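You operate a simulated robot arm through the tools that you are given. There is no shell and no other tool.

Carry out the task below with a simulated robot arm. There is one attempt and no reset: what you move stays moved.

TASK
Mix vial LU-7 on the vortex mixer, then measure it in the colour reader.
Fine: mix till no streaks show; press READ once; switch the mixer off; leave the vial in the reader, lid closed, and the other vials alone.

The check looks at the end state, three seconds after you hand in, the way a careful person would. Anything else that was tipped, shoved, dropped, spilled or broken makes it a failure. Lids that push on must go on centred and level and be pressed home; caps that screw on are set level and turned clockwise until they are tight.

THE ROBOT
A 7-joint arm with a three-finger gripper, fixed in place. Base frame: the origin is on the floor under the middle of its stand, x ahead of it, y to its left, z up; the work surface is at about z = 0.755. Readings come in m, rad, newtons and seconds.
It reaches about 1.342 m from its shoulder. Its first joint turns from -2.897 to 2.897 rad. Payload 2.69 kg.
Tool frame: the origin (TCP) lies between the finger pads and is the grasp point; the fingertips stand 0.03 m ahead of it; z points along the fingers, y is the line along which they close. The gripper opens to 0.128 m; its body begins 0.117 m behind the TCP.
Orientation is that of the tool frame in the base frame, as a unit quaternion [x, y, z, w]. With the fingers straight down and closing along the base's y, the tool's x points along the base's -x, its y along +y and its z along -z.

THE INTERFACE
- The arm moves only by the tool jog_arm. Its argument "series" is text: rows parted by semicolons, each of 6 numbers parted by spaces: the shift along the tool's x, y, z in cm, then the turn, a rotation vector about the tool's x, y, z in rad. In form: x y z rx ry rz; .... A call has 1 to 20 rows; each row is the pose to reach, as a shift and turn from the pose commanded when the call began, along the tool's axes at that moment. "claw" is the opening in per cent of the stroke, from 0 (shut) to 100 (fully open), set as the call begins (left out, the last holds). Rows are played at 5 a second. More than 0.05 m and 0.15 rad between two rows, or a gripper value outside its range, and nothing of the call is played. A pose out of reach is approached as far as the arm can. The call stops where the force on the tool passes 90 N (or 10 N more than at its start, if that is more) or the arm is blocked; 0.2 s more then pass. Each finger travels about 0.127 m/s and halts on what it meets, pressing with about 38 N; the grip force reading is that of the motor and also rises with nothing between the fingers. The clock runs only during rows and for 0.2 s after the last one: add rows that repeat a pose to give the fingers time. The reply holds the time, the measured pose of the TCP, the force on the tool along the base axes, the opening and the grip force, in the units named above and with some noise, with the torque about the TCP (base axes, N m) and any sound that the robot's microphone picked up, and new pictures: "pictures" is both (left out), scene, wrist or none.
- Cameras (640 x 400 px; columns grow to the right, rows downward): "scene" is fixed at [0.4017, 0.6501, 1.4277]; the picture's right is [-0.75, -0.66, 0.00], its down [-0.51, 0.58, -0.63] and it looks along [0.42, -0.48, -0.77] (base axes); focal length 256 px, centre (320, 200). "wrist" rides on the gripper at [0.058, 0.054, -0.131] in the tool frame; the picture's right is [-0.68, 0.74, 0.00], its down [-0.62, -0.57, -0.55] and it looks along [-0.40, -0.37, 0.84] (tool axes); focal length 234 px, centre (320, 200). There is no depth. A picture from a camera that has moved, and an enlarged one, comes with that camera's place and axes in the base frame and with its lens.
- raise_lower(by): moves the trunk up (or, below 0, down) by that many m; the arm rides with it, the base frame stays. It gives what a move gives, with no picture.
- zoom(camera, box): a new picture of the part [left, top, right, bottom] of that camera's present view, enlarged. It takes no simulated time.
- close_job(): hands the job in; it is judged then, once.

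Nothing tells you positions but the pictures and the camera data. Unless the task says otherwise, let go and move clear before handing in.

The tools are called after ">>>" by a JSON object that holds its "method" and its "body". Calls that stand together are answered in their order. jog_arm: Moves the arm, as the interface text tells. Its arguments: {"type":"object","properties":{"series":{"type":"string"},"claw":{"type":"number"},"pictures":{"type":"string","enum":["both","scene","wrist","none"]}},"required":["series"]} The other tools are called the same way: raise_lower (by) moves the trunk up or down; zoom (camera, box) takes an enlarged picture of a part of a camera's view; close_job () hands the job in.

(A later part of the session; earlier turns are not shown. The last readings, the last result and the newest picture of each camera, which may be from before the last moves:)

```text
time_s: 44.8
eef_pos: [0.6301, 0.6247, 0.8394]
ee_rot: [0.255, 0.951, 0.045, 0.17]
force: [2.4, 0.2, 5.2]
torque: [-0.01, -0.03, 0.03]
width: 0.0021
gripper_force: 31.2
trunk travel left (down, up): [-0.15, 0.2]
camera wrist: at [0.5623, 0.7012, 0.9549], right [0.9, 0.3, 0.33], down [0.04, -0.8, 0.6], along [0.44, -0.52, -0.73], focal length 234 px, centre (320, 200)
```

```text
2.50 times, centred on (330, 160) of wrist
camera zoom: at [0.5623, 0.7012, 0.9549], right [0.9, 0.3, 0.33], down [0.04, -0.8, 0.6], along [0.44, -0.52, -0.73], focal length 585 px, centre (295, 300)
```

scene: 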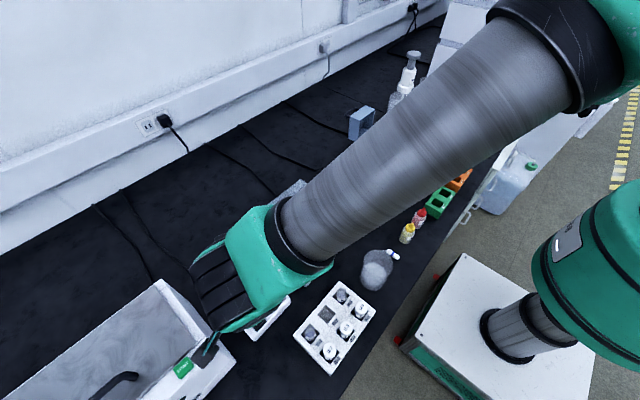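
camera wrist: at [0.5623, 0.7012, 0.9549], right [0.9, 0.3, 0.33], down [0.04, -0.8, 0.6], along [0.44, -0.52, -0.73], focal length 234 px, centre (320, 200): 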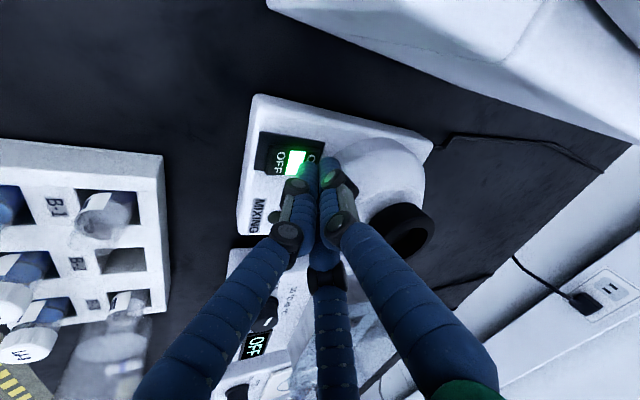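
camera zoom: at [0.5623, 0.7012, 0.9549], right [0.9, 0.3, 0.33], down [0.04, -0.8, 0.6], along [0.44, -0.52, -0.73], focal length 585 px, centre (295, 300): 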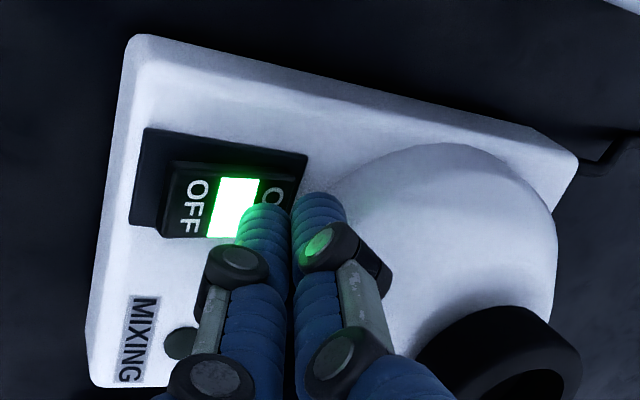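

The rocker flipped and its green ON light is lit. I'll lift straight up, level the tool, rotate to -15° and hover over LU-7.

>>> {"method": "jog_arm", "body": {"series": "-1.09 0.63 -3.45 0 0 0; -2.17 1.25 -6.89 0 0 0; -3.258 1.881 -10.337 0 0 0; -0.807 -0.913 -11.19 0.034 0.081 -0.065; 1.644 -3.706 -12.05 0.067 0.162 -0.13; 4.095 -6.5 -12.9 0.101 0.243 -0.194; 6.546 -9.294 -13.76 0.134 0.323 -0.259; 8.997 -12.087 -14.613 0.134 0.323 -0.259; 8.997 -12.087 -14.613 0.134 0.323 -0.259"}}

>>> {"method": "zoom", "body": {"camera": "scene", "box": [200, 230, 400, 390]}}

>>> {"method": "zoom", "body": {"camera": "wrist", "box": [220, 80, 440, 240]}}

```text
time_s: 46.8
eef_pos: [0.45, 0.5669, 0.9269]
ee_rot: [0.131, 0.991, 0.0, 0.002]
force: [-0.3, 0.6, 0.0]
torque: [0.04, -0.02, 0.03]
width: 0.0019
gripper_force: 31.0
trunk travel left (down, up): [-0.15, 0.2]
camera wrist: at [0.4071, 0.6342, 1.058], right [0.84, 0.54, 0.0], down [0.45, -0.71, 0.55], along [0.3, -0.46, -0.84], focal length 234 px, centre (320, 200)
```

scene: 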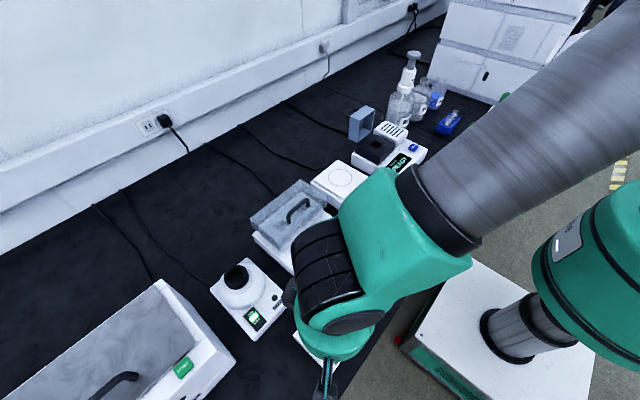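
wrist: 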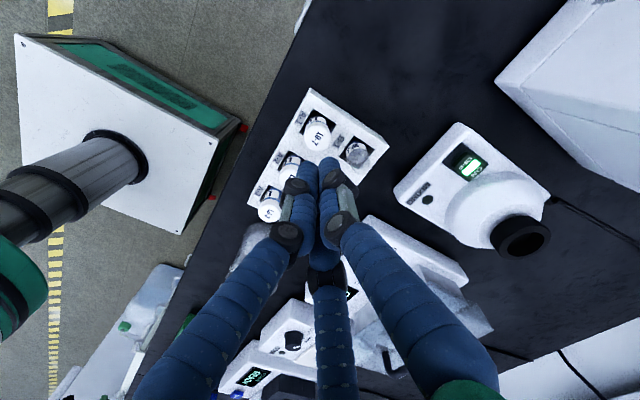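

```text
2.50 times, centred on (300, 310) of scene
camera zoom: at [0.4017, 0.6501, 1.4277], right [-0.75, -0.66, 0.0], down [-0.51, 0.58, -0.63], along [0.42, -0.48, -0.77], focal length 640 px, centre (370, -75)
```

zoom: 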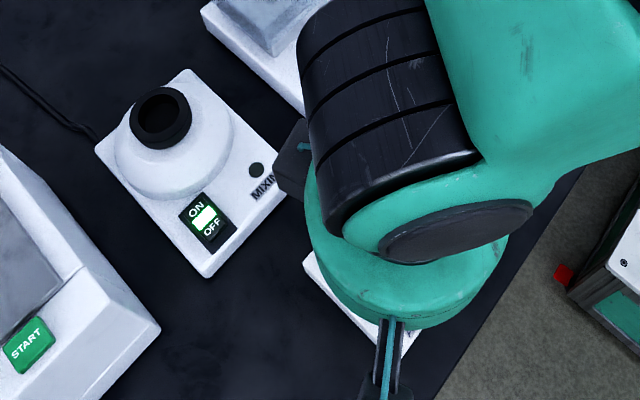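

```text
2.50 times, centred on (330, 160) of wrist
camera zoom: at [0.4071, 0.6342, 1.058], right [0.84, 0.54, 0.0], down [0.45, -0.71, 0.55], along [0.3, -0.46, -0.84], focal length 585 px, centre (295, 300)
```

zoom: 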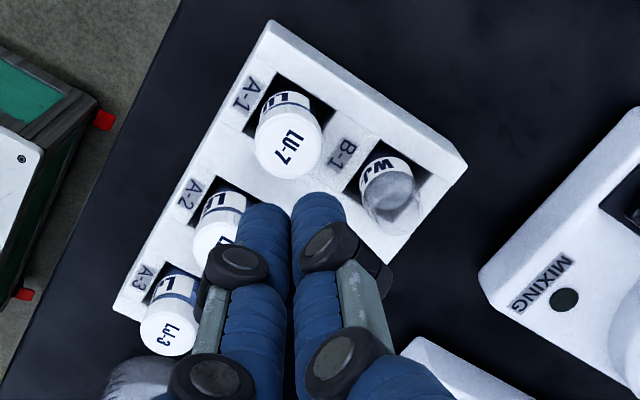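

The mixer shows its ON light. The LU-7 cap is within about 4 mm of my axis, so I'll open the fingers and come down to just above it for a correction view.

>>> {"method": "jog_arm", "body": {"series": "0.1 0 1 0 0 0; 0.3 -0.03 2.5 0 0 0; 0.3 -0.03 4 0 0 0; 0.3 -0.03 5.2 0 0 0; 0.3 -0.03 5.2 0 0 0", "claw": 46, "pictures": "wrist"}}

>>> {"method": "zoom", "body": {"camera": "wrist", "box": [220, 80, 440, 240]}}

```text
time_s: 48.0
eef_pos: [0.4456, 0.5667, 0.8757]
ee_rot: [0.131, 0.991, 0.0, 0.002]
force: [-0.1, -0.3, -0.1]
torque: [-0.01, 0.01, 0.02]
width: 0.0587
gripper_force: 0.0
trunk travel left (down, up): [-0.15, 0.2]
camera wrist: at [0.4043, 0.6341, 1.0073], right [0.84, 0.54, 0.0], down [0.45, -0.71, 0.55], along [0.3, -0.46, -0.84], focal length 234 px, centre (320, 200)
```

wrist: 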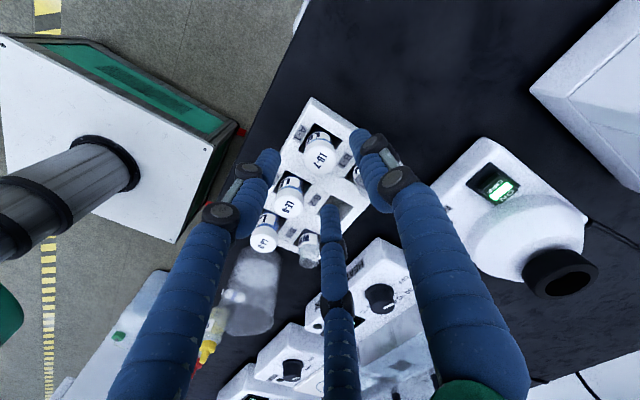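

```text
2.50 times, centred on (330, 160) of wrist
camera zoom: at [0.4043, 0.6341, 1.0073], right [0.84, 0.54, 0.0], down [0.45, -0.71, 0.55], along [0.3, -0.46, -0.84], focal length 585 px, centre (295, 300)
```

zoom: 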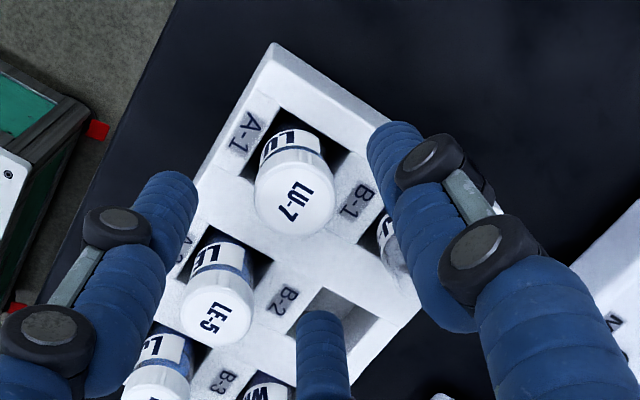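

The cap is centred to within about 1 mm and is about 28 mm wide. The fingers straddle it and clear the neighbouring vials. I'll descend to grip just below the cap.

>>> {"method": "jog_arm", "body": {"series": "0 0.1 1.5 0 0 0; 0 0.1 3 0 0 0; 0 0.1 4 0 0 0; 0 0.1 5 0 0 0; 0 0.1 5 0 0 0", "pictures": "wrist"}}

>>> {"method": "zoom", "body": {"camera": "wrist", "box": [220, 80, 440, 240]}}

```text
time_s: 49.2
eef_pos: [0.4469, 0.567, 0.8248]
ee_rot: [0.132, 0.991, 0.0, 0.002]
force: [-0.6, 0.6, -0.6]
torque: [-0.02, 0.0, -0.01]
width: 0.0591
gripper_force: 0.0
trunk travel left (down, up): [-0.15, 0.2]
camera wrist: at [0.4044, 0.6347, 0.9564], right [0.84, 0.54, 0.0], down [0.45, -0.71, 0.55], along [0.3, -0.46, -0.84], focal length 234 px, centre (320, 200)
```

wrist: 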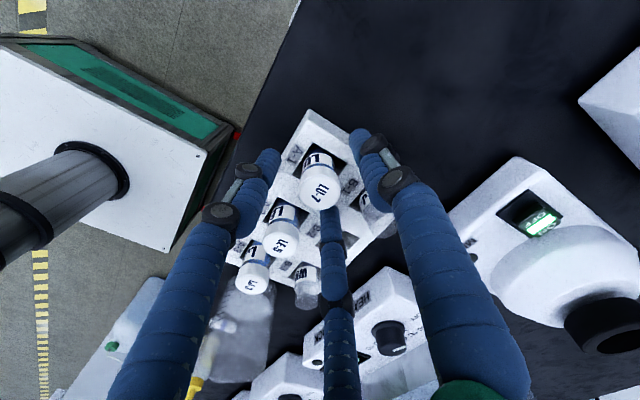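

```text
2.50 times, centred on (330, 160) of wrist
camera zoom: at [0.4044, 0.6347, 0.9564], right [0.84, 0.54, 0.0], down [0.45, -0.71, 0.55], along [0.3, -0.46, -0.84], focal length 585 px, centre (295, 300)
```

zoom: 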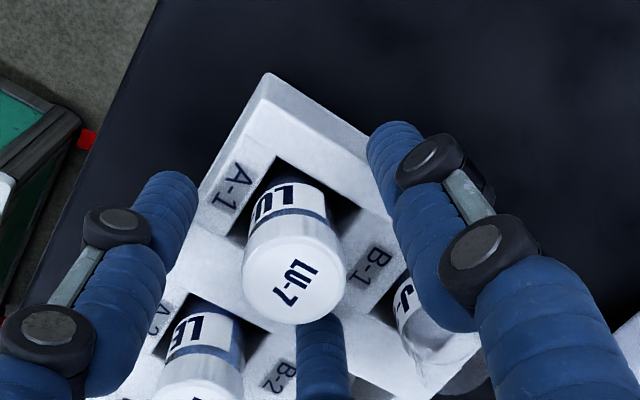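

The vial cap is centred between the three fingers at TCP height, so I'll close gently on it.

>>> {"method": "jog_arm", "body": {"series": "0 0 0 0 0 0; 0 0 0 0 0 0; 0 0 0 0 0 0; 0 0 0 0 0 0", "claw": 0, "pictures": "wrist"}}

>>> {"method": "zoom", "body": {"camera": "wrist", "box": [220, 80, 440, 240]}}

```text
time_s: 50.2
eef_pos: [0.4474, 0.5675, 0.8253]
ee_rot: [0.131, 0.991, 0.0, 0.002]
force: [0.2, -0.6, 0.1]
torque: [-0.01, -0.01, 0.01]
width: 0.0255
gripper_force: 37.6
trunk travel left (down, up): [-0.15, 0.2]
camera wrist: at [0.4044, 0.6346, 0.9566], right [0.84, 0.54, 0.0], down [0.45, -0.71, 0.55], along [0.3, -0.46, -0.84], focal length 234 px, centre (320, 200)
```

wrist: 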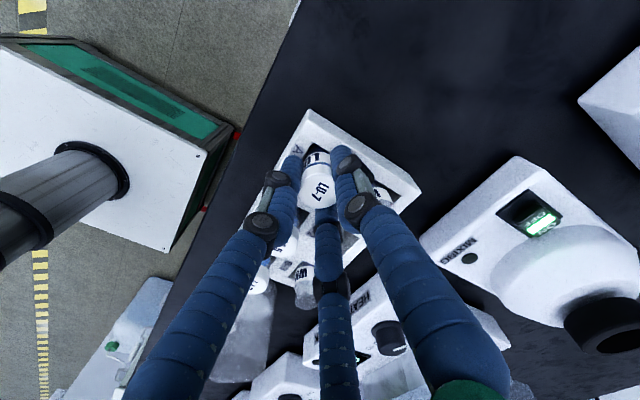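

```text
2.50 times, centred on (330, 160) of wrist
camera zoom: at [0.4044, 0.6346, 0.9566], right [0.84, 0.54, 0.0], down [0.45, -0.71, 0.55], along [0.3, -0.46, -0.84], focal length 585 px, centre (295, 300)
```

zoom: 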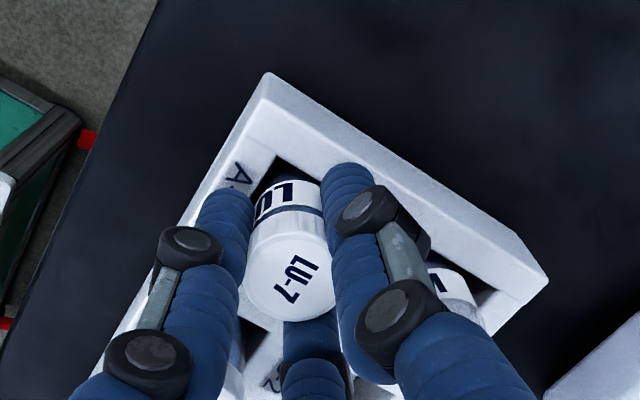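

I have a firm, centred grip at 25.5 mm width. I'll lift straight up and inspect.

>>> {"method": "jog_arm", "body": {"series": "0 0 -1 0 0 0; 0 0 -2 0 0 0; 0 0 -3.5 0 0 0; 0 0 -5.5 0 0 0; 0 0 -8 0 0 0; 0 0 -11 0 0 0; 0 0 -14 0 0 0; 0 0 -14 0 0 0"}}

>>> {"method": "zoom", "body": {"camera": "wrist", "box": [220, 80, 440, 240]}}

>>> {"method": "zoom", "body": {"camera": "scene", "box": [260, 250, 400, 400]}}

```text
time_s: 52.0
eef_pos: [0.4478, 0.5668, 0.9655]
ee_rot: [0.131, 0.991, 0.0, 0.001]
force: [0.5, -0.3, 0.1]
torque: [0.03, -0.02, -0.03]
width: 0.0252
gripper_force: 37.6
trunk travel left (down, up): [-0.15, 0.2]
camera wrist: at [0.4059, 0.6344, 1.0972], right [0.84, 0.54, 0.0], down [0.45, -0.71, 0.55], along [0.3, -0.46, -0.84], focal length 234 px, centre (320, 200)
```

scene: 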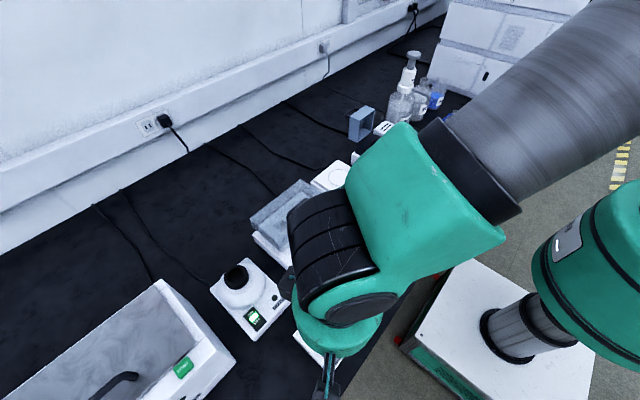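
wrist: 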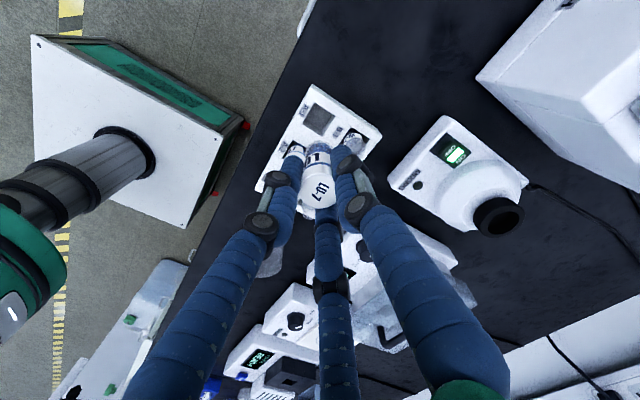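

```text
2.50 times, centred on (330, 160) of wrist
camera zoom: at [0.4059, 0.6344, 1.0972], right [0.84, 0.54, 0.0], down [0.45, -0.71, 0.55], along [0.3, -0.46, -0.84], focal length 585 px, centre (295, 300)
```

zoom: 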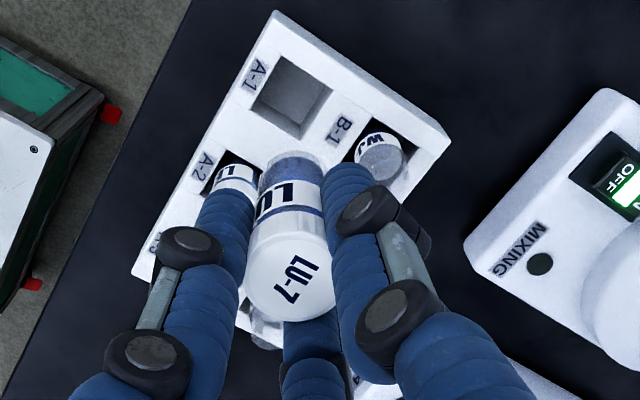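

```text
2.67 times, centred on (330, 325) of scene
camera zoom: at [0.4017, 0.6501, 1.4277], right [-0.75, -0.66, 0.0], down [-0.51, 0.58, -0.63], along [0.42, -0.48, -0.77], focal length 683 px, centre (293, -133)
```

zoom: 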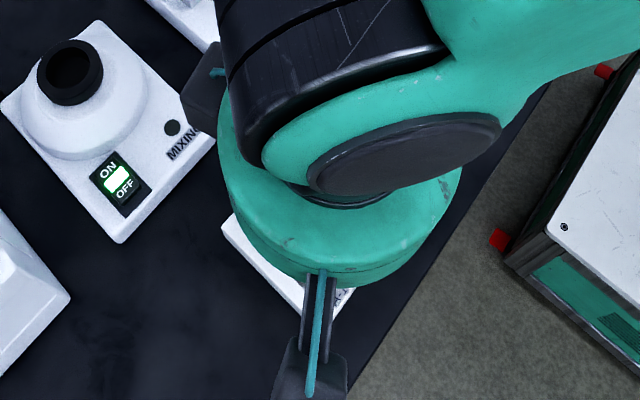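

LU-7 is lifted cleanly with its contents visible, and the other vials are undisturbed. I'll carry it over to the vortex cup near (0.71, 0.60), staying above it.

>>> {"method": "jog_arm", "body": {"series": "-2 0.83 0 0 0 0; -5 2.07 0 0 0 0; -8.5 3.5 0 0 0 0; -12.3 5.08 0 0 0 0; -16.1 6.65 0 0 0 0; -19.5 8.06 0 0 0 0; -22 9.1 0 0 0 0; -23.49 9.71 0 0 0 0; -23.49 9.71 0 0 0 0"}}

>>> {"method": "zoom", "body": {"camera": "wrist", "box": [220, 80, 440, 240]}}

>>> {"method": "zoom", "body": {"camera": "scene", "box": [160, 210, 320, 350]}}

```text
time_s: 54.0
eef_pos: [0.6995, 0.5981, 0.9666]
ee_rot: [0.132, 0.991, 0.0, 0.001]
force: [-0.3, -0.8, -0.6]
torque: [0.05, 0.01, -0.03]
width: 0.0252
gripper_force: 38.1
trunk travel left (down, up): [-0.15, 0.2]
camera wrist: at [0.6555, 0.6655, 1.0983], right [0.84, 0.54, 0.0], down [0.45, -0.71, 0.55], along [0.3, -0.46, -0.84], focal length 234 px, centre (320, 200)
```

scene: 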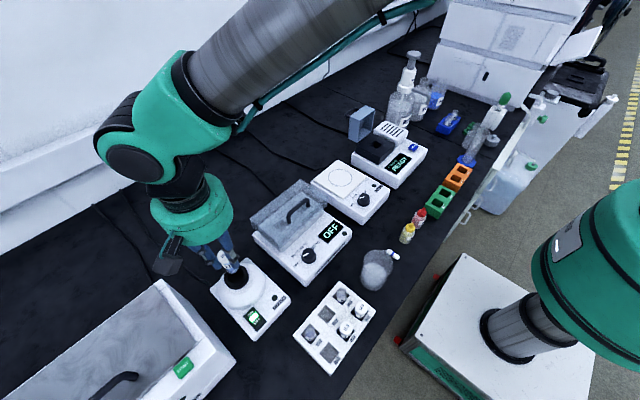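
wrist: 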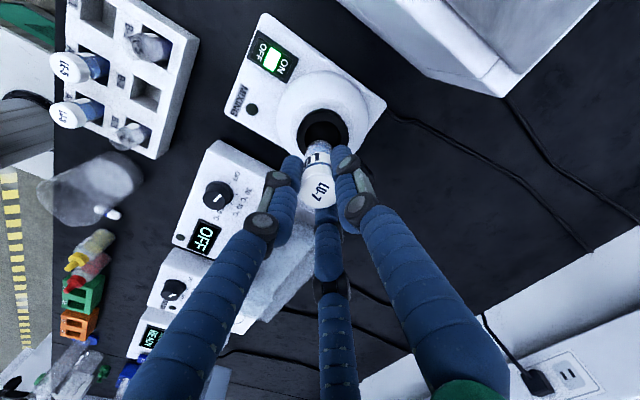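

```text
2.50 times, centred on (330, 160) of wrist
camera zoom: at [0.6555, 0.6655, 1.0983], right [0.84, 0.54, 0.0], down [0.45, -0.71, 0.55], along [0.3, -0.46, -0.84], focal length 585 px, centre (295, 300)
```

zoom: 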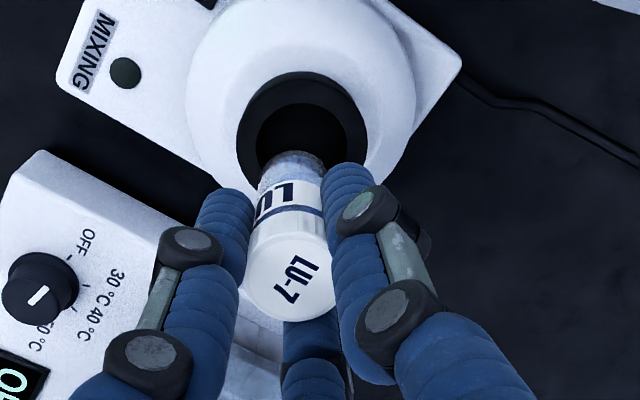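

```text
2.86 times, centred on (240, 280) of scene
camera zoom: at [0.4017, 0.6501, 1.4277], right [-0.75, -0.66, 0.0], down [-0.51, 0.58, -0.63], along [0.42, -0.48, -0.77], focal length 732 px, centre (549, -29)
```

zoom: 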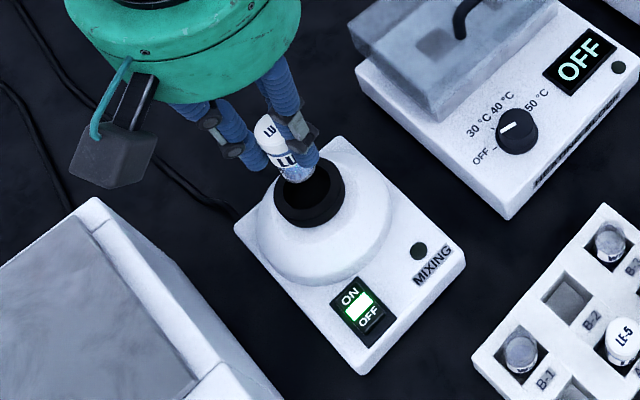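

The cup mouth is about 38 mm wide, roughly 3 mm off my axis, with its rim near z≈0.857. The MIXING lamp is still dark. I'll shift over and lower the vial to just above the rim.

>>> {"method": "jog_arm", "body": {"series": "-0.13 0.09 1 0 0 0; -0.264 0.174 2 0 0 0; -0.264 0.174 3 0 0 0; -0.264 0.174 3 0 0 0"}}

>>> {"method": "zoom", "body": {"camera": "wrist", "box": [220, 80, 440, 240]}}

>>> {"method": "zoom", "body": {"camera": "scene", "box": [195, 230, 285, 310]}}

```text
time_s: 55.0
eef_pos: [0.703, 0.5971, 0.9383]
ee_rot: [0.132, 0.991, -0.001, 0.001]
force: [0.7, 0.5, 0.0]
torque: [0.01, -0.04, 0.01]
width: 0.025
gripper_force: 37.9
trunk travel left (down, up): [-0.15, 0.2]
camera wrist: at [0.6588, 0.6661, 1.0683], right [0.84, 0.54, 0.0], down [0.45, -0.71, 0.55], along [0.3, -0.46, -0.84], focal length 234 px, centre (320, 200)
```

scene: 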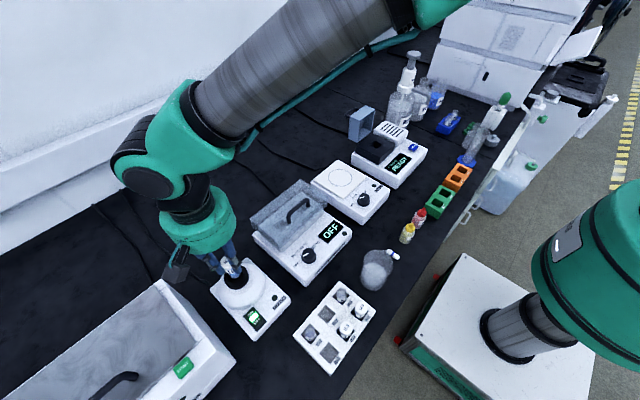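
wrist: 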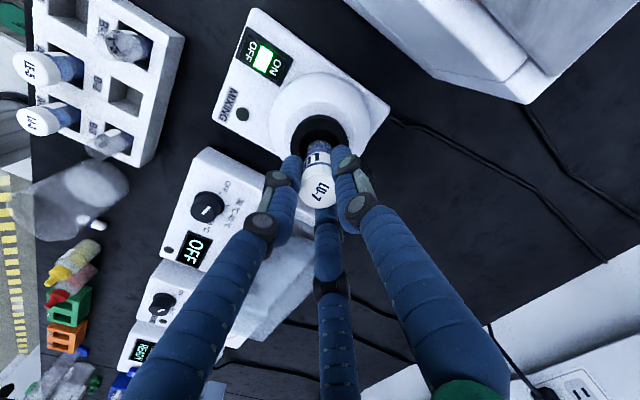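

```text
2.50 times, centred on (330, 160) of wrist
camera zoom: at [0.6588, 0.6661, 1.0683], right [0.84, 0.54, 0.0], down [0.45, -0.71, 0.55], along [0.3, -0.46, -0.84], focal length 585 px, centre (295, 300)
```

zoom: 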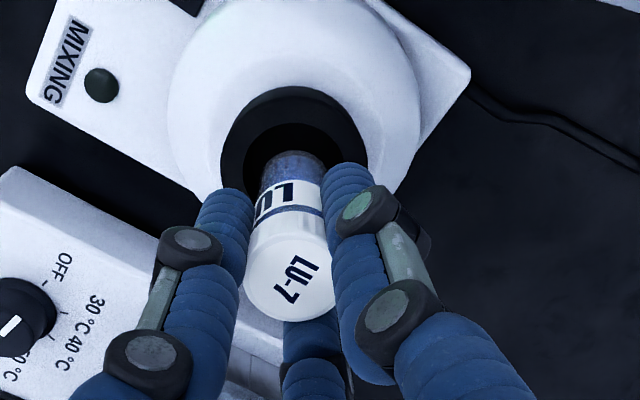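

```text
5.00 times, centred on (240, 270) of scene
camera zoom: at [0.4017, 0.6501, 1.4277], right [-0.75, -0.66, 0.0], down [-0.51, 0.58, -0.63], along [0.42, -0.48, -0.77], focal length 1280 px, centre (720, -150)
```

zoom: 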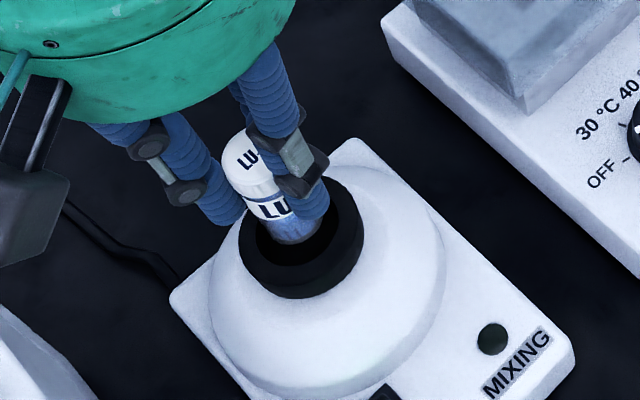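

In both views the vial is centred over the cup to within about 2–3 mm. I'll lower it into the cup in small steps, watching force and lamp.

>>> {"method": "jog_arm", "body": {"series": "-0.1 0 0.5 0 0 0; -0.1 0 1 0 0 0; -0.1 0 1.5 0 0 0; -0.1 0 2 0 0 0; -0.1 0 2 0 0 0"}}

>>> {"method": "zoom", "body": {"camera": "scene", "box": [195, 230, 285, 310]}}

```text
time_s: 56.2
eef_pos: [0.7041, 0.6001, 0.9213]
ee_rot: [0.131, 0.991, 0.003, 0.003]
force: [-2.1, -0.3, 22.6]
torque: [0.02, -0.2, -0.01]
width: 0.0248
gripper_force: 37.6
trunk travel left (down, up): [-0.15, 0.2]
camera wrist: at [0.6605, 0.6673, 1.0517], right [0.84, 0.54, 0.01], down [0.44, -0.71, 0.55], along [0.3, -0.46, -0.84], focal length 234 px, centre (320, 200)
```

scene: 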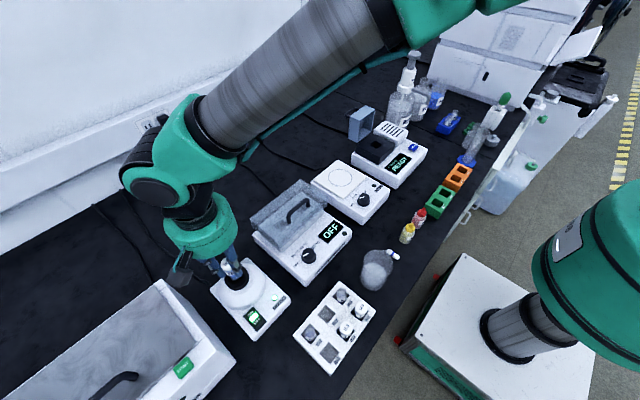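
wrist: 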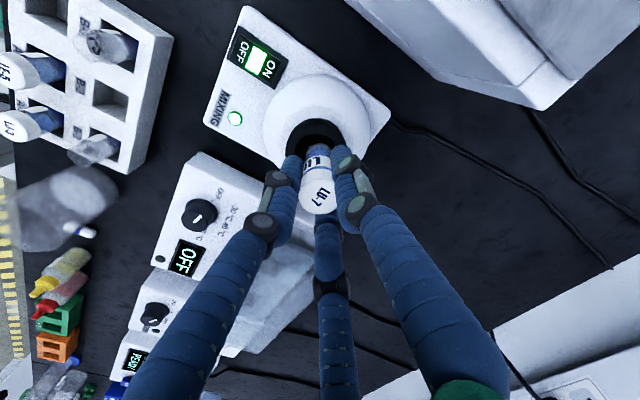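

```text
5.00 times, centred on (240, 270) of scene
camera zoom: at [0.4017, 0.6501, 1.4277], right [-0.75, -0.66, 0.0], down [-0.51, 0.58, -0.63], along [0.42, -0.48, -0.77], focal length 1280 px, centre (720, -150)
```

zoom: 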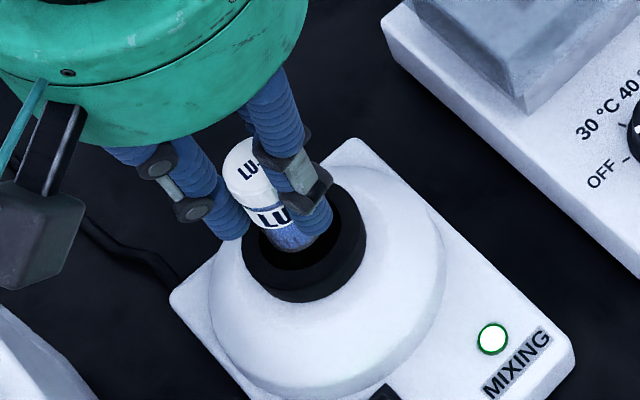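

The MIXING lamp is lit, with the vial pressed in at about 23 N. I'll hold here and watch the contents.

>>> {"method": "zoom", "body": {"camera": "wrist", "box": [280, 120, 360, 220]}}

>>> {"method": "jog_arm", "body": {"series": "0 0 0 0 0 0; 0 0 0 0 0 0; 0 0 0 0 0 0; 0 0 0 0 0 0; 0 0 0 0 0 0; 0 0 0 0 0 0; 0 0 0 0 0 0; 0 0 0 0 0 0; 0 0 0 0 0 0; 0 0 0 0 0 0; 0 0 0 0 0 0; 0 0 0 0 0 0; 0 0 0 0 0 0; 0 0 0 0 0 0; 0 0 0 0 0 0; 0 0 0 0 0 0; 0 0 0 0 0 0; 0 0 0 0 0 0; 0 0 0 0 0 0; 0 0 0 0 0 0"}}

>>> {"method": "zoom", "body": {"camera": "wrist", "box": [280, 120, 360, 220]}}

>>> {"method": "zoom", "body": {"camera": "scene", "box": [215, 250, 275, 300]}}

```text
4.00 times, centred on (320, 170) of wrist
camera zoom: at [0.6605, 0.6673, 1.0517], right [0.84, 0.54, 0.01], down [0.44, -0.71, 0.55], along [0.3, -0.46, -0.84], focal length 937 px, centre (320, 320)
```

zoom: 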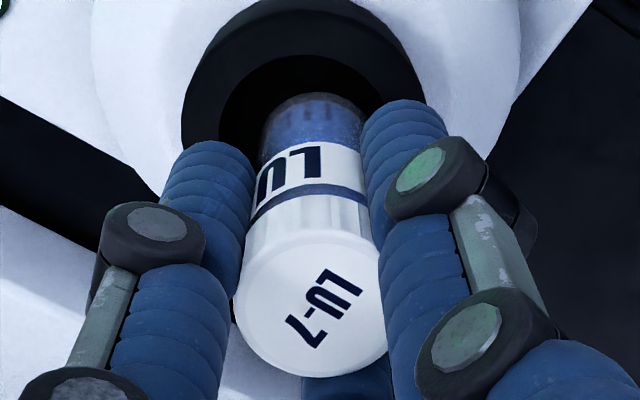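

```text
time_s: 60.4
eef_pos: [0.7021, 0.5999, 0.9178]
ee_rot: [0.131, 0.991, 0.0, 0.001]
force: [-7.5, -1.2, -1.5]
torque: [-0.04, 0.41, 0.02]
width: 0.0248
gripper_force: 38.3
trunk travel left (down, up): [-0.15, 0.2]
camera wrist: at [0.6603, 0.6673, 1.0488], right [0.84, 0.54, 0.0], down [0.45, -0.71, 0.55], along [0.3, -0.46, -0.84], focal length 234 px, centre (320, 200)
```

scene: 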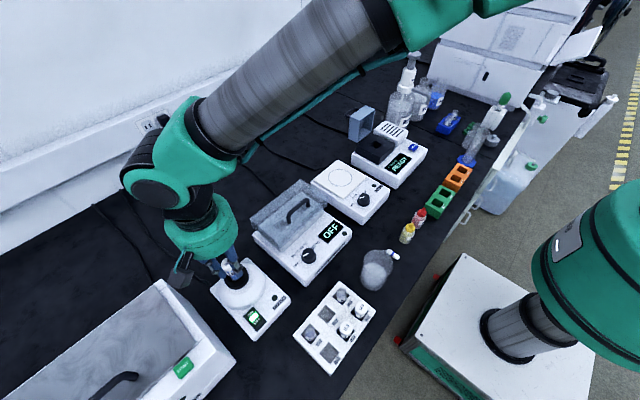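
wrist: 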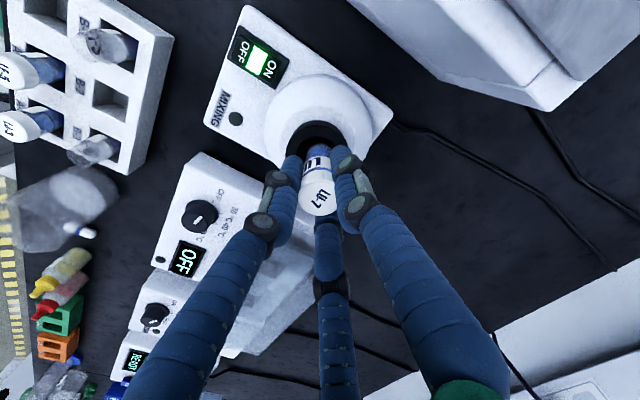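

```text
4.00 times, centred on (320, 170) of wrist
camera zoom: at [0.6603, 0.6673, 1.0488], right [0.84, 0.54, 0.0], down [0.45, -0.71, 0.55], along [0.3, -0.46, -0.84], focal length 937 px, centre (320, 320)
```

zoom: 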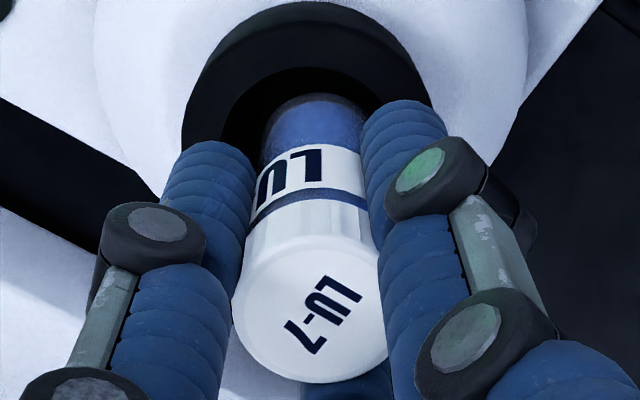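

```text
8.00 times, centred on (245, 275) of scene
camera zoom: at [0.4017, 0.6501, 1.4277], right [-0.75, -0.66, 0.0], down [-0.51, 0.58, -0.63], along [0.42, -0.48, -0.77], focal length 2049 px, centre (920, -400)
```

zoom: 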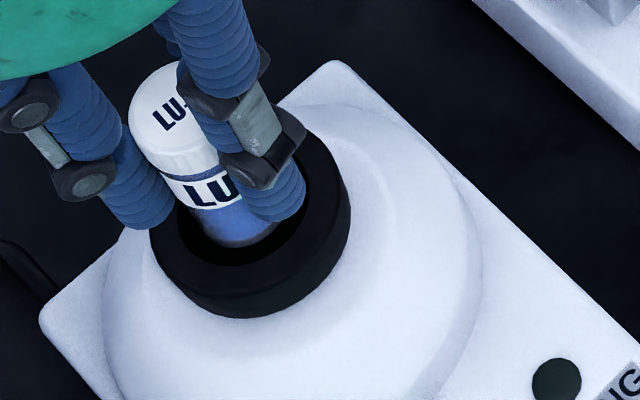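

The lamp has gone dark as the pressing force fell away, and the contents look more uniform. I'll zoom closer to check for streaks.

>>> {"method": "zoom", "body": {"camera": "wrist", "box": [295, 135, 345, 175]}}

>>> {"method": "zoom", "body": {"camera": "scene", "box": [225, 255, 255, 285]}}

```text
10.00 times, centred on (320, 155) of wrist
camera zoom: at [0.6603, 0.6673, 1.0488], right [0.84, 0.54, 0.0], down [0.45, -0.71, 0.55], along [0.3, -0.46, -0.84], focal length 2342 px, centre (320, 650)
```

zoom: 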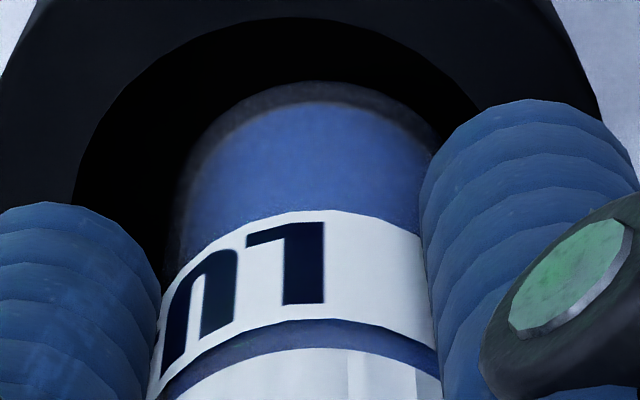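

```text
13.33 times, centred on (240, 270) of scene
camera zoom: at [0.4017, 0.6501, 1.4277], right [-0.75, -0.66, 0.0], down [-0.51, 0.58, -0.63], along [0.42, -0.48, -0.77], focal length 3414 px, centre (1387, -733)
```

zoom: 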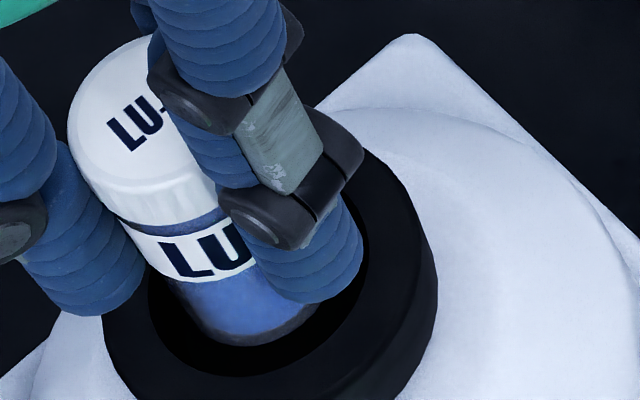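

The liquid looks uniform now, with no streaks, where there were stripes before. I'll press lightly once more for a couple of seconds to be sure.

>>> {"method": "jog_arm", "body": {"series": "0 0 0.15 0 0 0; 0 0 0.25 0 0 0; 0 0 0.25 0 0 0; 0 0 0.25 0 0 0; 0 0 0.25 0 0 0"}}

>>> {"method": "zoom", "body": {"camera": "scene", "box": [215, 250, 295, 310]}}

>>> {"method": "zoom", "body": {"camera": "wrist", "box": [295, 135, 345, 175]}}

```text
time_s: 61.6
eef_pos: [0.702, 0.6001, 0.9137]
ee_rot: [0.13, 0.991, 0.0, 0.002]
force: [0.4, 0.5, 0.5]
torque: [-0.01, 0.03, -0.01]
width: 0.0248
gripper_force: 38.1
trunk travel left (down, up): [-0.15, 0.2]
camera wrist: at [0.6599, 0.668, 1.0451], right [0.84, 0.54, 0.0], down [0.45, -0.71, 0.55], along [0.3, -0.46, -0.84], focal length 234 px, centre (320, 200)
```

scene: 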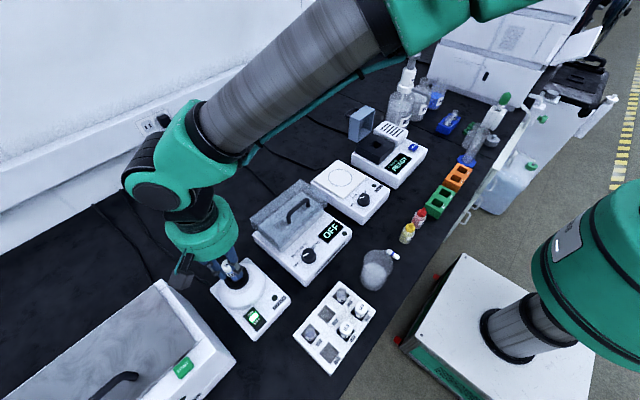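
wrist: 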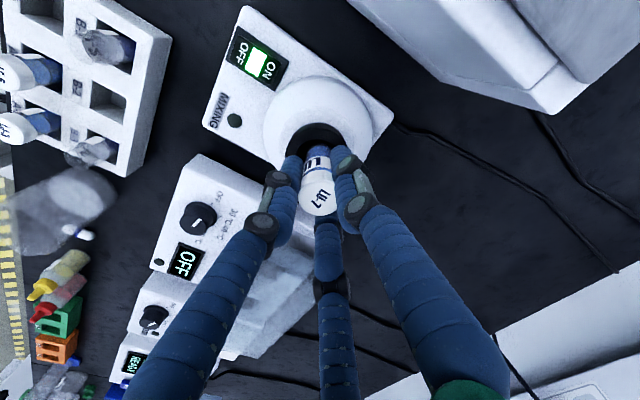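

```text
6.67 times, centred on (255, 280) of scene
camera zoom: at [0.4017, 0.6501, 1.4277], right [-0.75, -0.66, 0.0], down [-0.51, 0.58, -0.63], along [0.42, -0.48, -0.77], focal length 1707 px, centre (753, -333)
```

zoom: 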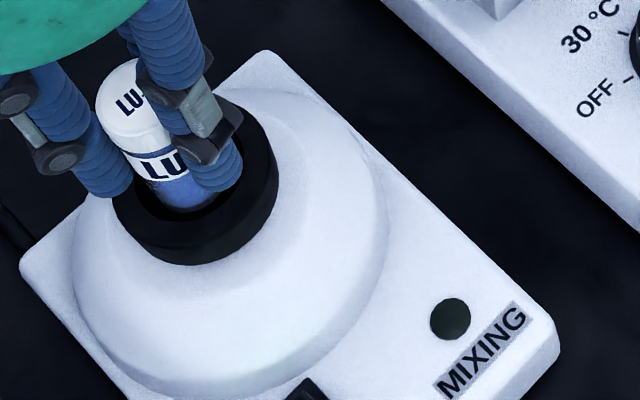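

```text
10.00 times, centred on (320, 155) of wrist
camera zoom: at [0.6599, 0.668, 1.0451], right [0.84, 0.54, 0.0], down [0.45, -0.71, 0.55], along [0.3, -0.46, -0.84], focal length 2342 px, centre (320, 650)
```

zoom: 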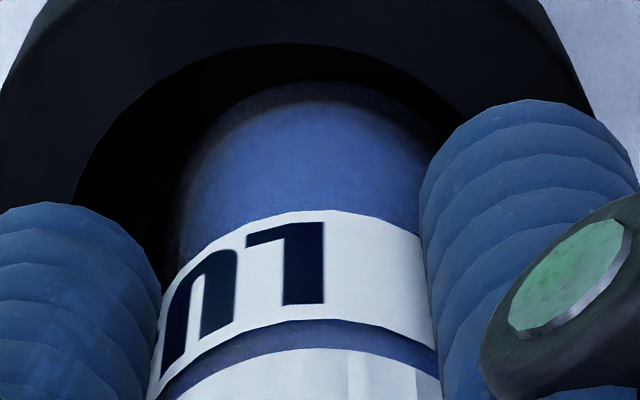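

The vial actually seated deeper and isn't touching the cup bottom yet. I'll continue down in small steps until I feel contact.

>>> {"method": "jog_arm", "body": {"series": "0 0 0.15 0 0 0; 0 0 0.3 0 0 0; 0 0 0.45 0 0 0; 0 0 0.45 0 0 0", "pictures": "scene"}}

>>> {"method": "zoom", "body": {"camera": "scene", "box": [215, 250, 295, 310]}}

```text
time_s: 62.6
eef_pos: [0.7012, 0.5993, 0.9101]
ee_rot: [0.131, 0.991, 0.0, 0.0]
force: [0.1, 0.3, -0.4]
torque: [-0.01, -0.02, 0.0]
width: 0.0249
gripper_force: 38.6
trunk travel left (down, up): [-0.15, 0.2]
```

scene: 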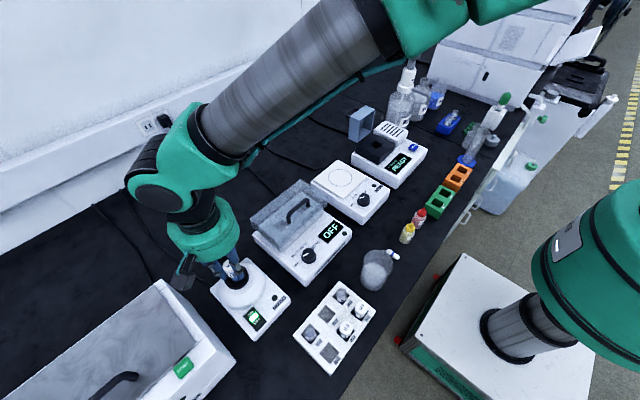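

```text
6.67 times, centred on (255, 280) of scene
camera zoom: at [0.4017, 0.6501, 1.4277], right [-0.75, -0.66, 0.0], down [-0.51, 0.58, -0.63], along [0.42, -0.48, -0.77], focal length 1707 px, centre (753, -333)
```

zoom: 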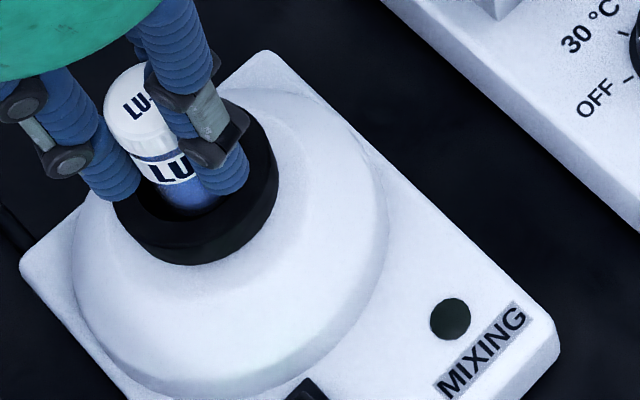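

Still no contact. I'll go a few millimetres further; the fingertips are well above the rim.

>>> {"method": "jog_arm", "body": {"series": "0 0 0.2 0 0 0; 0 0 0.4 0 0 0; 0 0 0.6 0 0 0; 0 0 0.6 0 0 0", "pictures": "scene"}}

>>> {"method": "zoom", "body": {"camera": "scene", "box": [215, 250, 295, 310]}}

```text
time_s: 63.6
eef_pos: [0.7027, 0.6001, 0.9057]
ee_rot: [0.132, 0.991, 0.001, 0.002]
force: [-1.1, 2.3, 4.8]
torque: [0.1, 0.09, 0.0]
width: 0.0248
gripper_force: 38.1
trunk travel left (down, up): [-0.15, 0.2]
```

scene: 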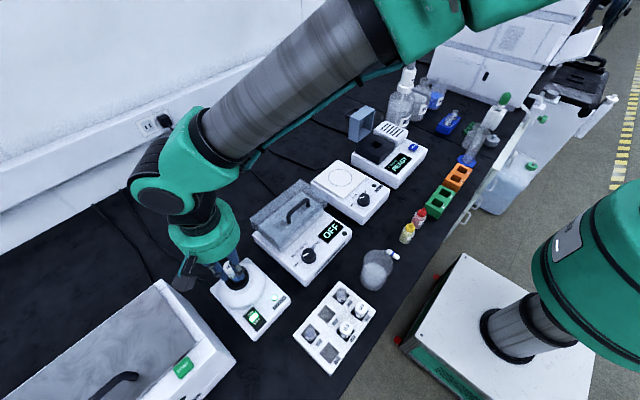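

```text
6.67 times, centred on (255, 280) of scene
camera zoom: at [0.4017, 0.6501, 1.4277], right [-0.75, -0.66, 0.0], down [-0.51, 0.58, -0.63], along [0.42, -0.48, -0.77], focal length 1707 px, centre (753, -333)
```

zoom: 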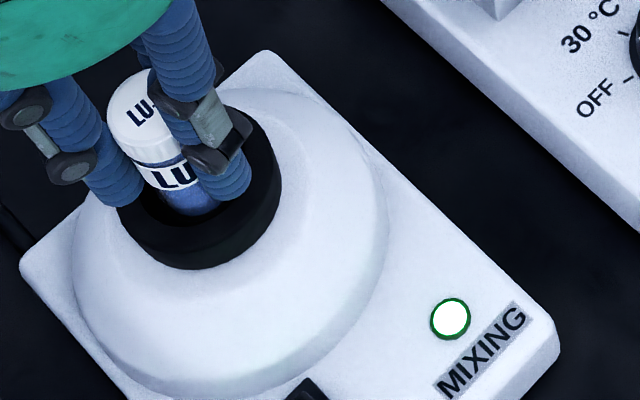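

The MIXING lamp is lit again with light contact. I'll hold with a slight extra press for about 4 seconds.

>>> {"method": "jog_arm", "body": {"series": "0 0 0.1 0 0 0; 0 0 0.1 0 0 0; 0 0 0.1 0 0 0; 0 0 0.1 0 0 0; 0 0 0.1 0 0 0; 0 0 0.1 0 0 0; 0 0 0.1 0 0 0; 0 0 0.1 0 0 0; 0 0 0.1 0 0 0; 0 0 0.1 0 0 0; 0 0 0.1 0 0 0; 0 0 0.1 0 0 0; 0 0 0.1 0 0 0; 0 0 0.1 0 0 0; 0 0 0.1 0 0 0; 0 0 0.1 0 0 0; 0 0 0.1 0 0 0; 0 0 0.1 0 0 0; 0 0 0.1 0 0 0; 0 0 0.1 0 0 0"}}

>>> {"method": "zoom", "body": {"camera": "scene", "box": [215, 250, 295, 310]}}

>>> {"method": "zoom", "body": {"camera": "wrist", "box": [295, 135, 345, 175]}}

```text
time_s: 67.8
eef_pos: [0.7028, 0.5997, 0.9047]
ee_rot: [0.131, 0.991, 0.001, 0.001]
force: [-0.2, 0.1, 17.6]
torque: [-0.03, -0.02, -0.04]
width: 0.025
gripper_force: 38.0
trunk travel left (down, up): [-0.15, 0.2]
camera wrist: at [0.6597, 0.6664, 1.0349], right [0.84, 0.54, 0.0], down [0.45, -0.71, 0.55], along [0.3, -0.46, -0.84], focal length 234 px, centre (320, 200)
```

scene: 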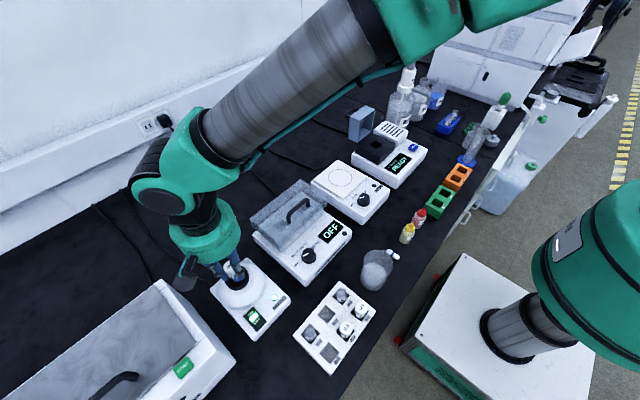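
wrist: 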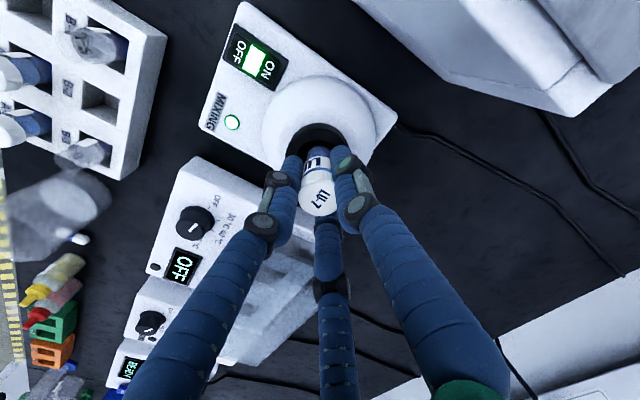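

```text
6.67 times, centred on (255, 280) of scene
camera zoom: at [0.4017, 0.6501, 1.4277], right [-0.75, -0.66, 0.0], down [-0.51, 0.58, -0.63], along [0.42, -0.48, -0.77], focal length 1707 px, centre (753, -333)
```

zoom: 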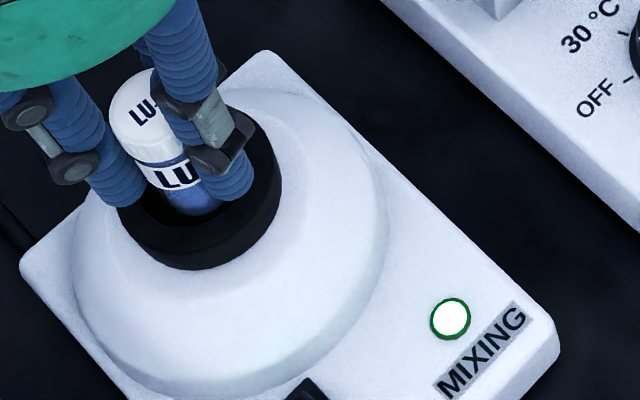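

```text
10.00 times, centred on (320, 155) of wrist
camera zoom: at [0.6597, 0.6664, 1.0349], right [0.84, 0.54, 0.0], down [0.45, -0.71, 0.55], along [0.3, -0.46, -0.84], focal length 2342 px, centre (320, 650)
```

zoom: 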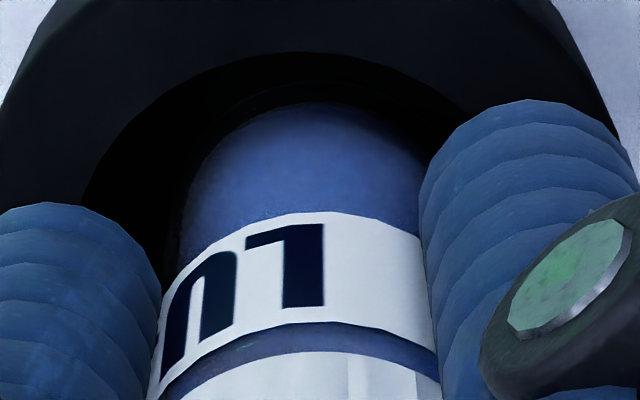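

The lamp stayed lit and the liquid is uniform. I'll hold a few more seconds for margin, then lift and inspect.

>>> {"method": "jog_arm", "body": {"series": "0 0 0 0 0 0; 0 0 0 0 0 0; 0 0 0 0 0 0; 0 0 0 0 0 0; 0 0 0 0 0 0; 0 0 0 0 0 0; 0 0 0 0 0 0; 0 0 0 0 0 0; 0 0 0 0 0 0; 0 0 0 0 0 0; 0 0 0 0 0 0; 0 0 0 0 0 0; 0 0 0 0 0 0; 0 0 0 0 0 0; 0 0 0 0 0 0; 0 0 0 0 0 0", "pictures": "none"}}

>>> {"method": "jog_arm", "body": {"series": "0 0 -0.5 0 0 0; 0 0 -1.5 0 0 0; 0 0 -3 0 0 0; 0 0 -5 0 0 0; 0 0 -8 0 0 0; 0 0 -11 0 0 0; 0 0 -14 0 0 0; 0 0 -14 0 0 0"}}

>>> {"method": "zoom", "body": {"camera": "wrist", "box": [280, 120, 360, 220]}}

>>> {"method": "zoom", "body": {"camera": "scene", "box": [180, 200, 280, 290]}}

```text
time_s: 71.2
eef_pos: [0.702, 0.5996, 0.9039]
ee_rot: [0.131, 0.991, 0.0, 0.002]
force: [0.3, 0.1, 13.9]
torque: [-0.02, 0.0, -0.02]
width: 0.0248
gripper_force: 38.4
trunk travel left (down, up): [-0.15, 0.2]
```

```text
time_s: 73.0
eef_pos: [0.7026, 0.5985, 1.0432]
ee_rot: [0.131, 0.991, -0.001, 0.002]
force: [-0.8, -0.6, -0.8]
torque: [0.04, -0.05, 0.0]
width: 0.0246
gripper_force: 38.4
trunk travel left (down, up): [-0.15, 0.2]
camera wrist: at [0.6604, 0.6669, 1.1737], right [0.84, 0.54, 0.0], down [0.45, -0.71, 0.55], along [0.3, -0.46, -0.84], focal length 234 px, centre (320, 200)
```

scene: 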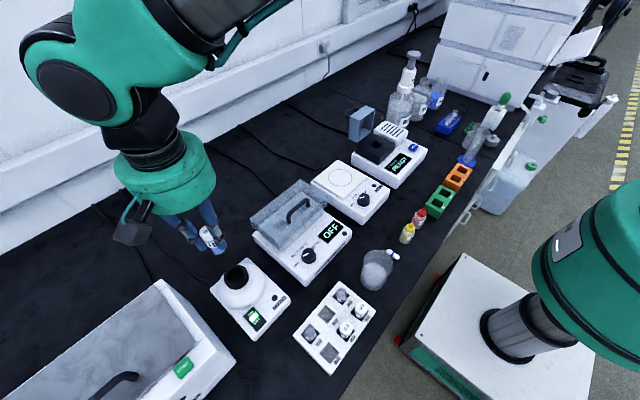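
wrist: 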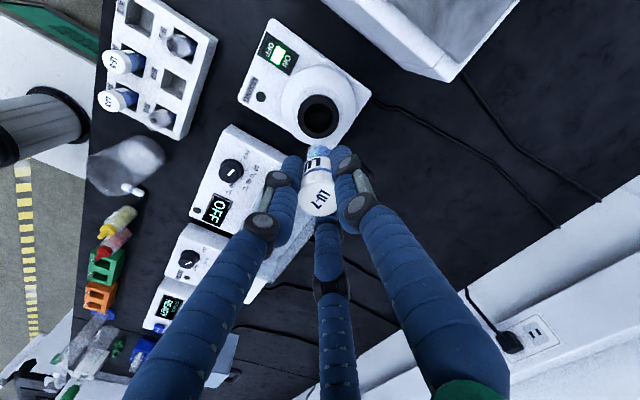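

```text
4.00 times, centred on (320, 170) of wrist
camera zoom: at [0.6604, 0.6669, 1.1737], right [0.84, 0.54, 0.0], down [0.45, -0.71, 0.55], along [0.3, -0.46, -0.84], focal length 937 px, centre (320, 320)
```

zoom: 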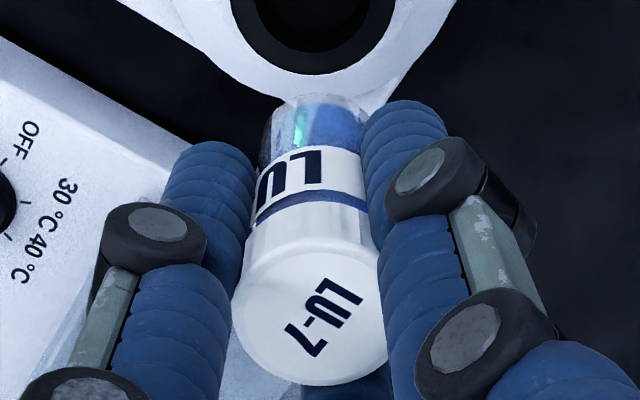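

```text
4.44 times, centred on (230, 245) of scene
camera zoom: at [0.4017, 0.6501, 1.4277], right [-0.75, -0.66, 0.0], down [-0.51, 0.58, -0.63], along [0.42, -0.48, -0.77], focal length 1138 px, centre (720, 0)
```

zoom: 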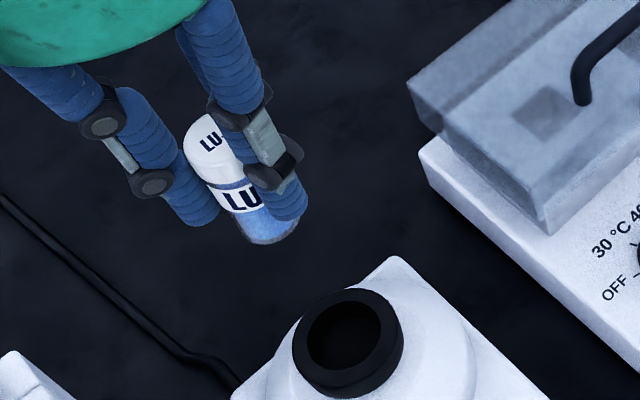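

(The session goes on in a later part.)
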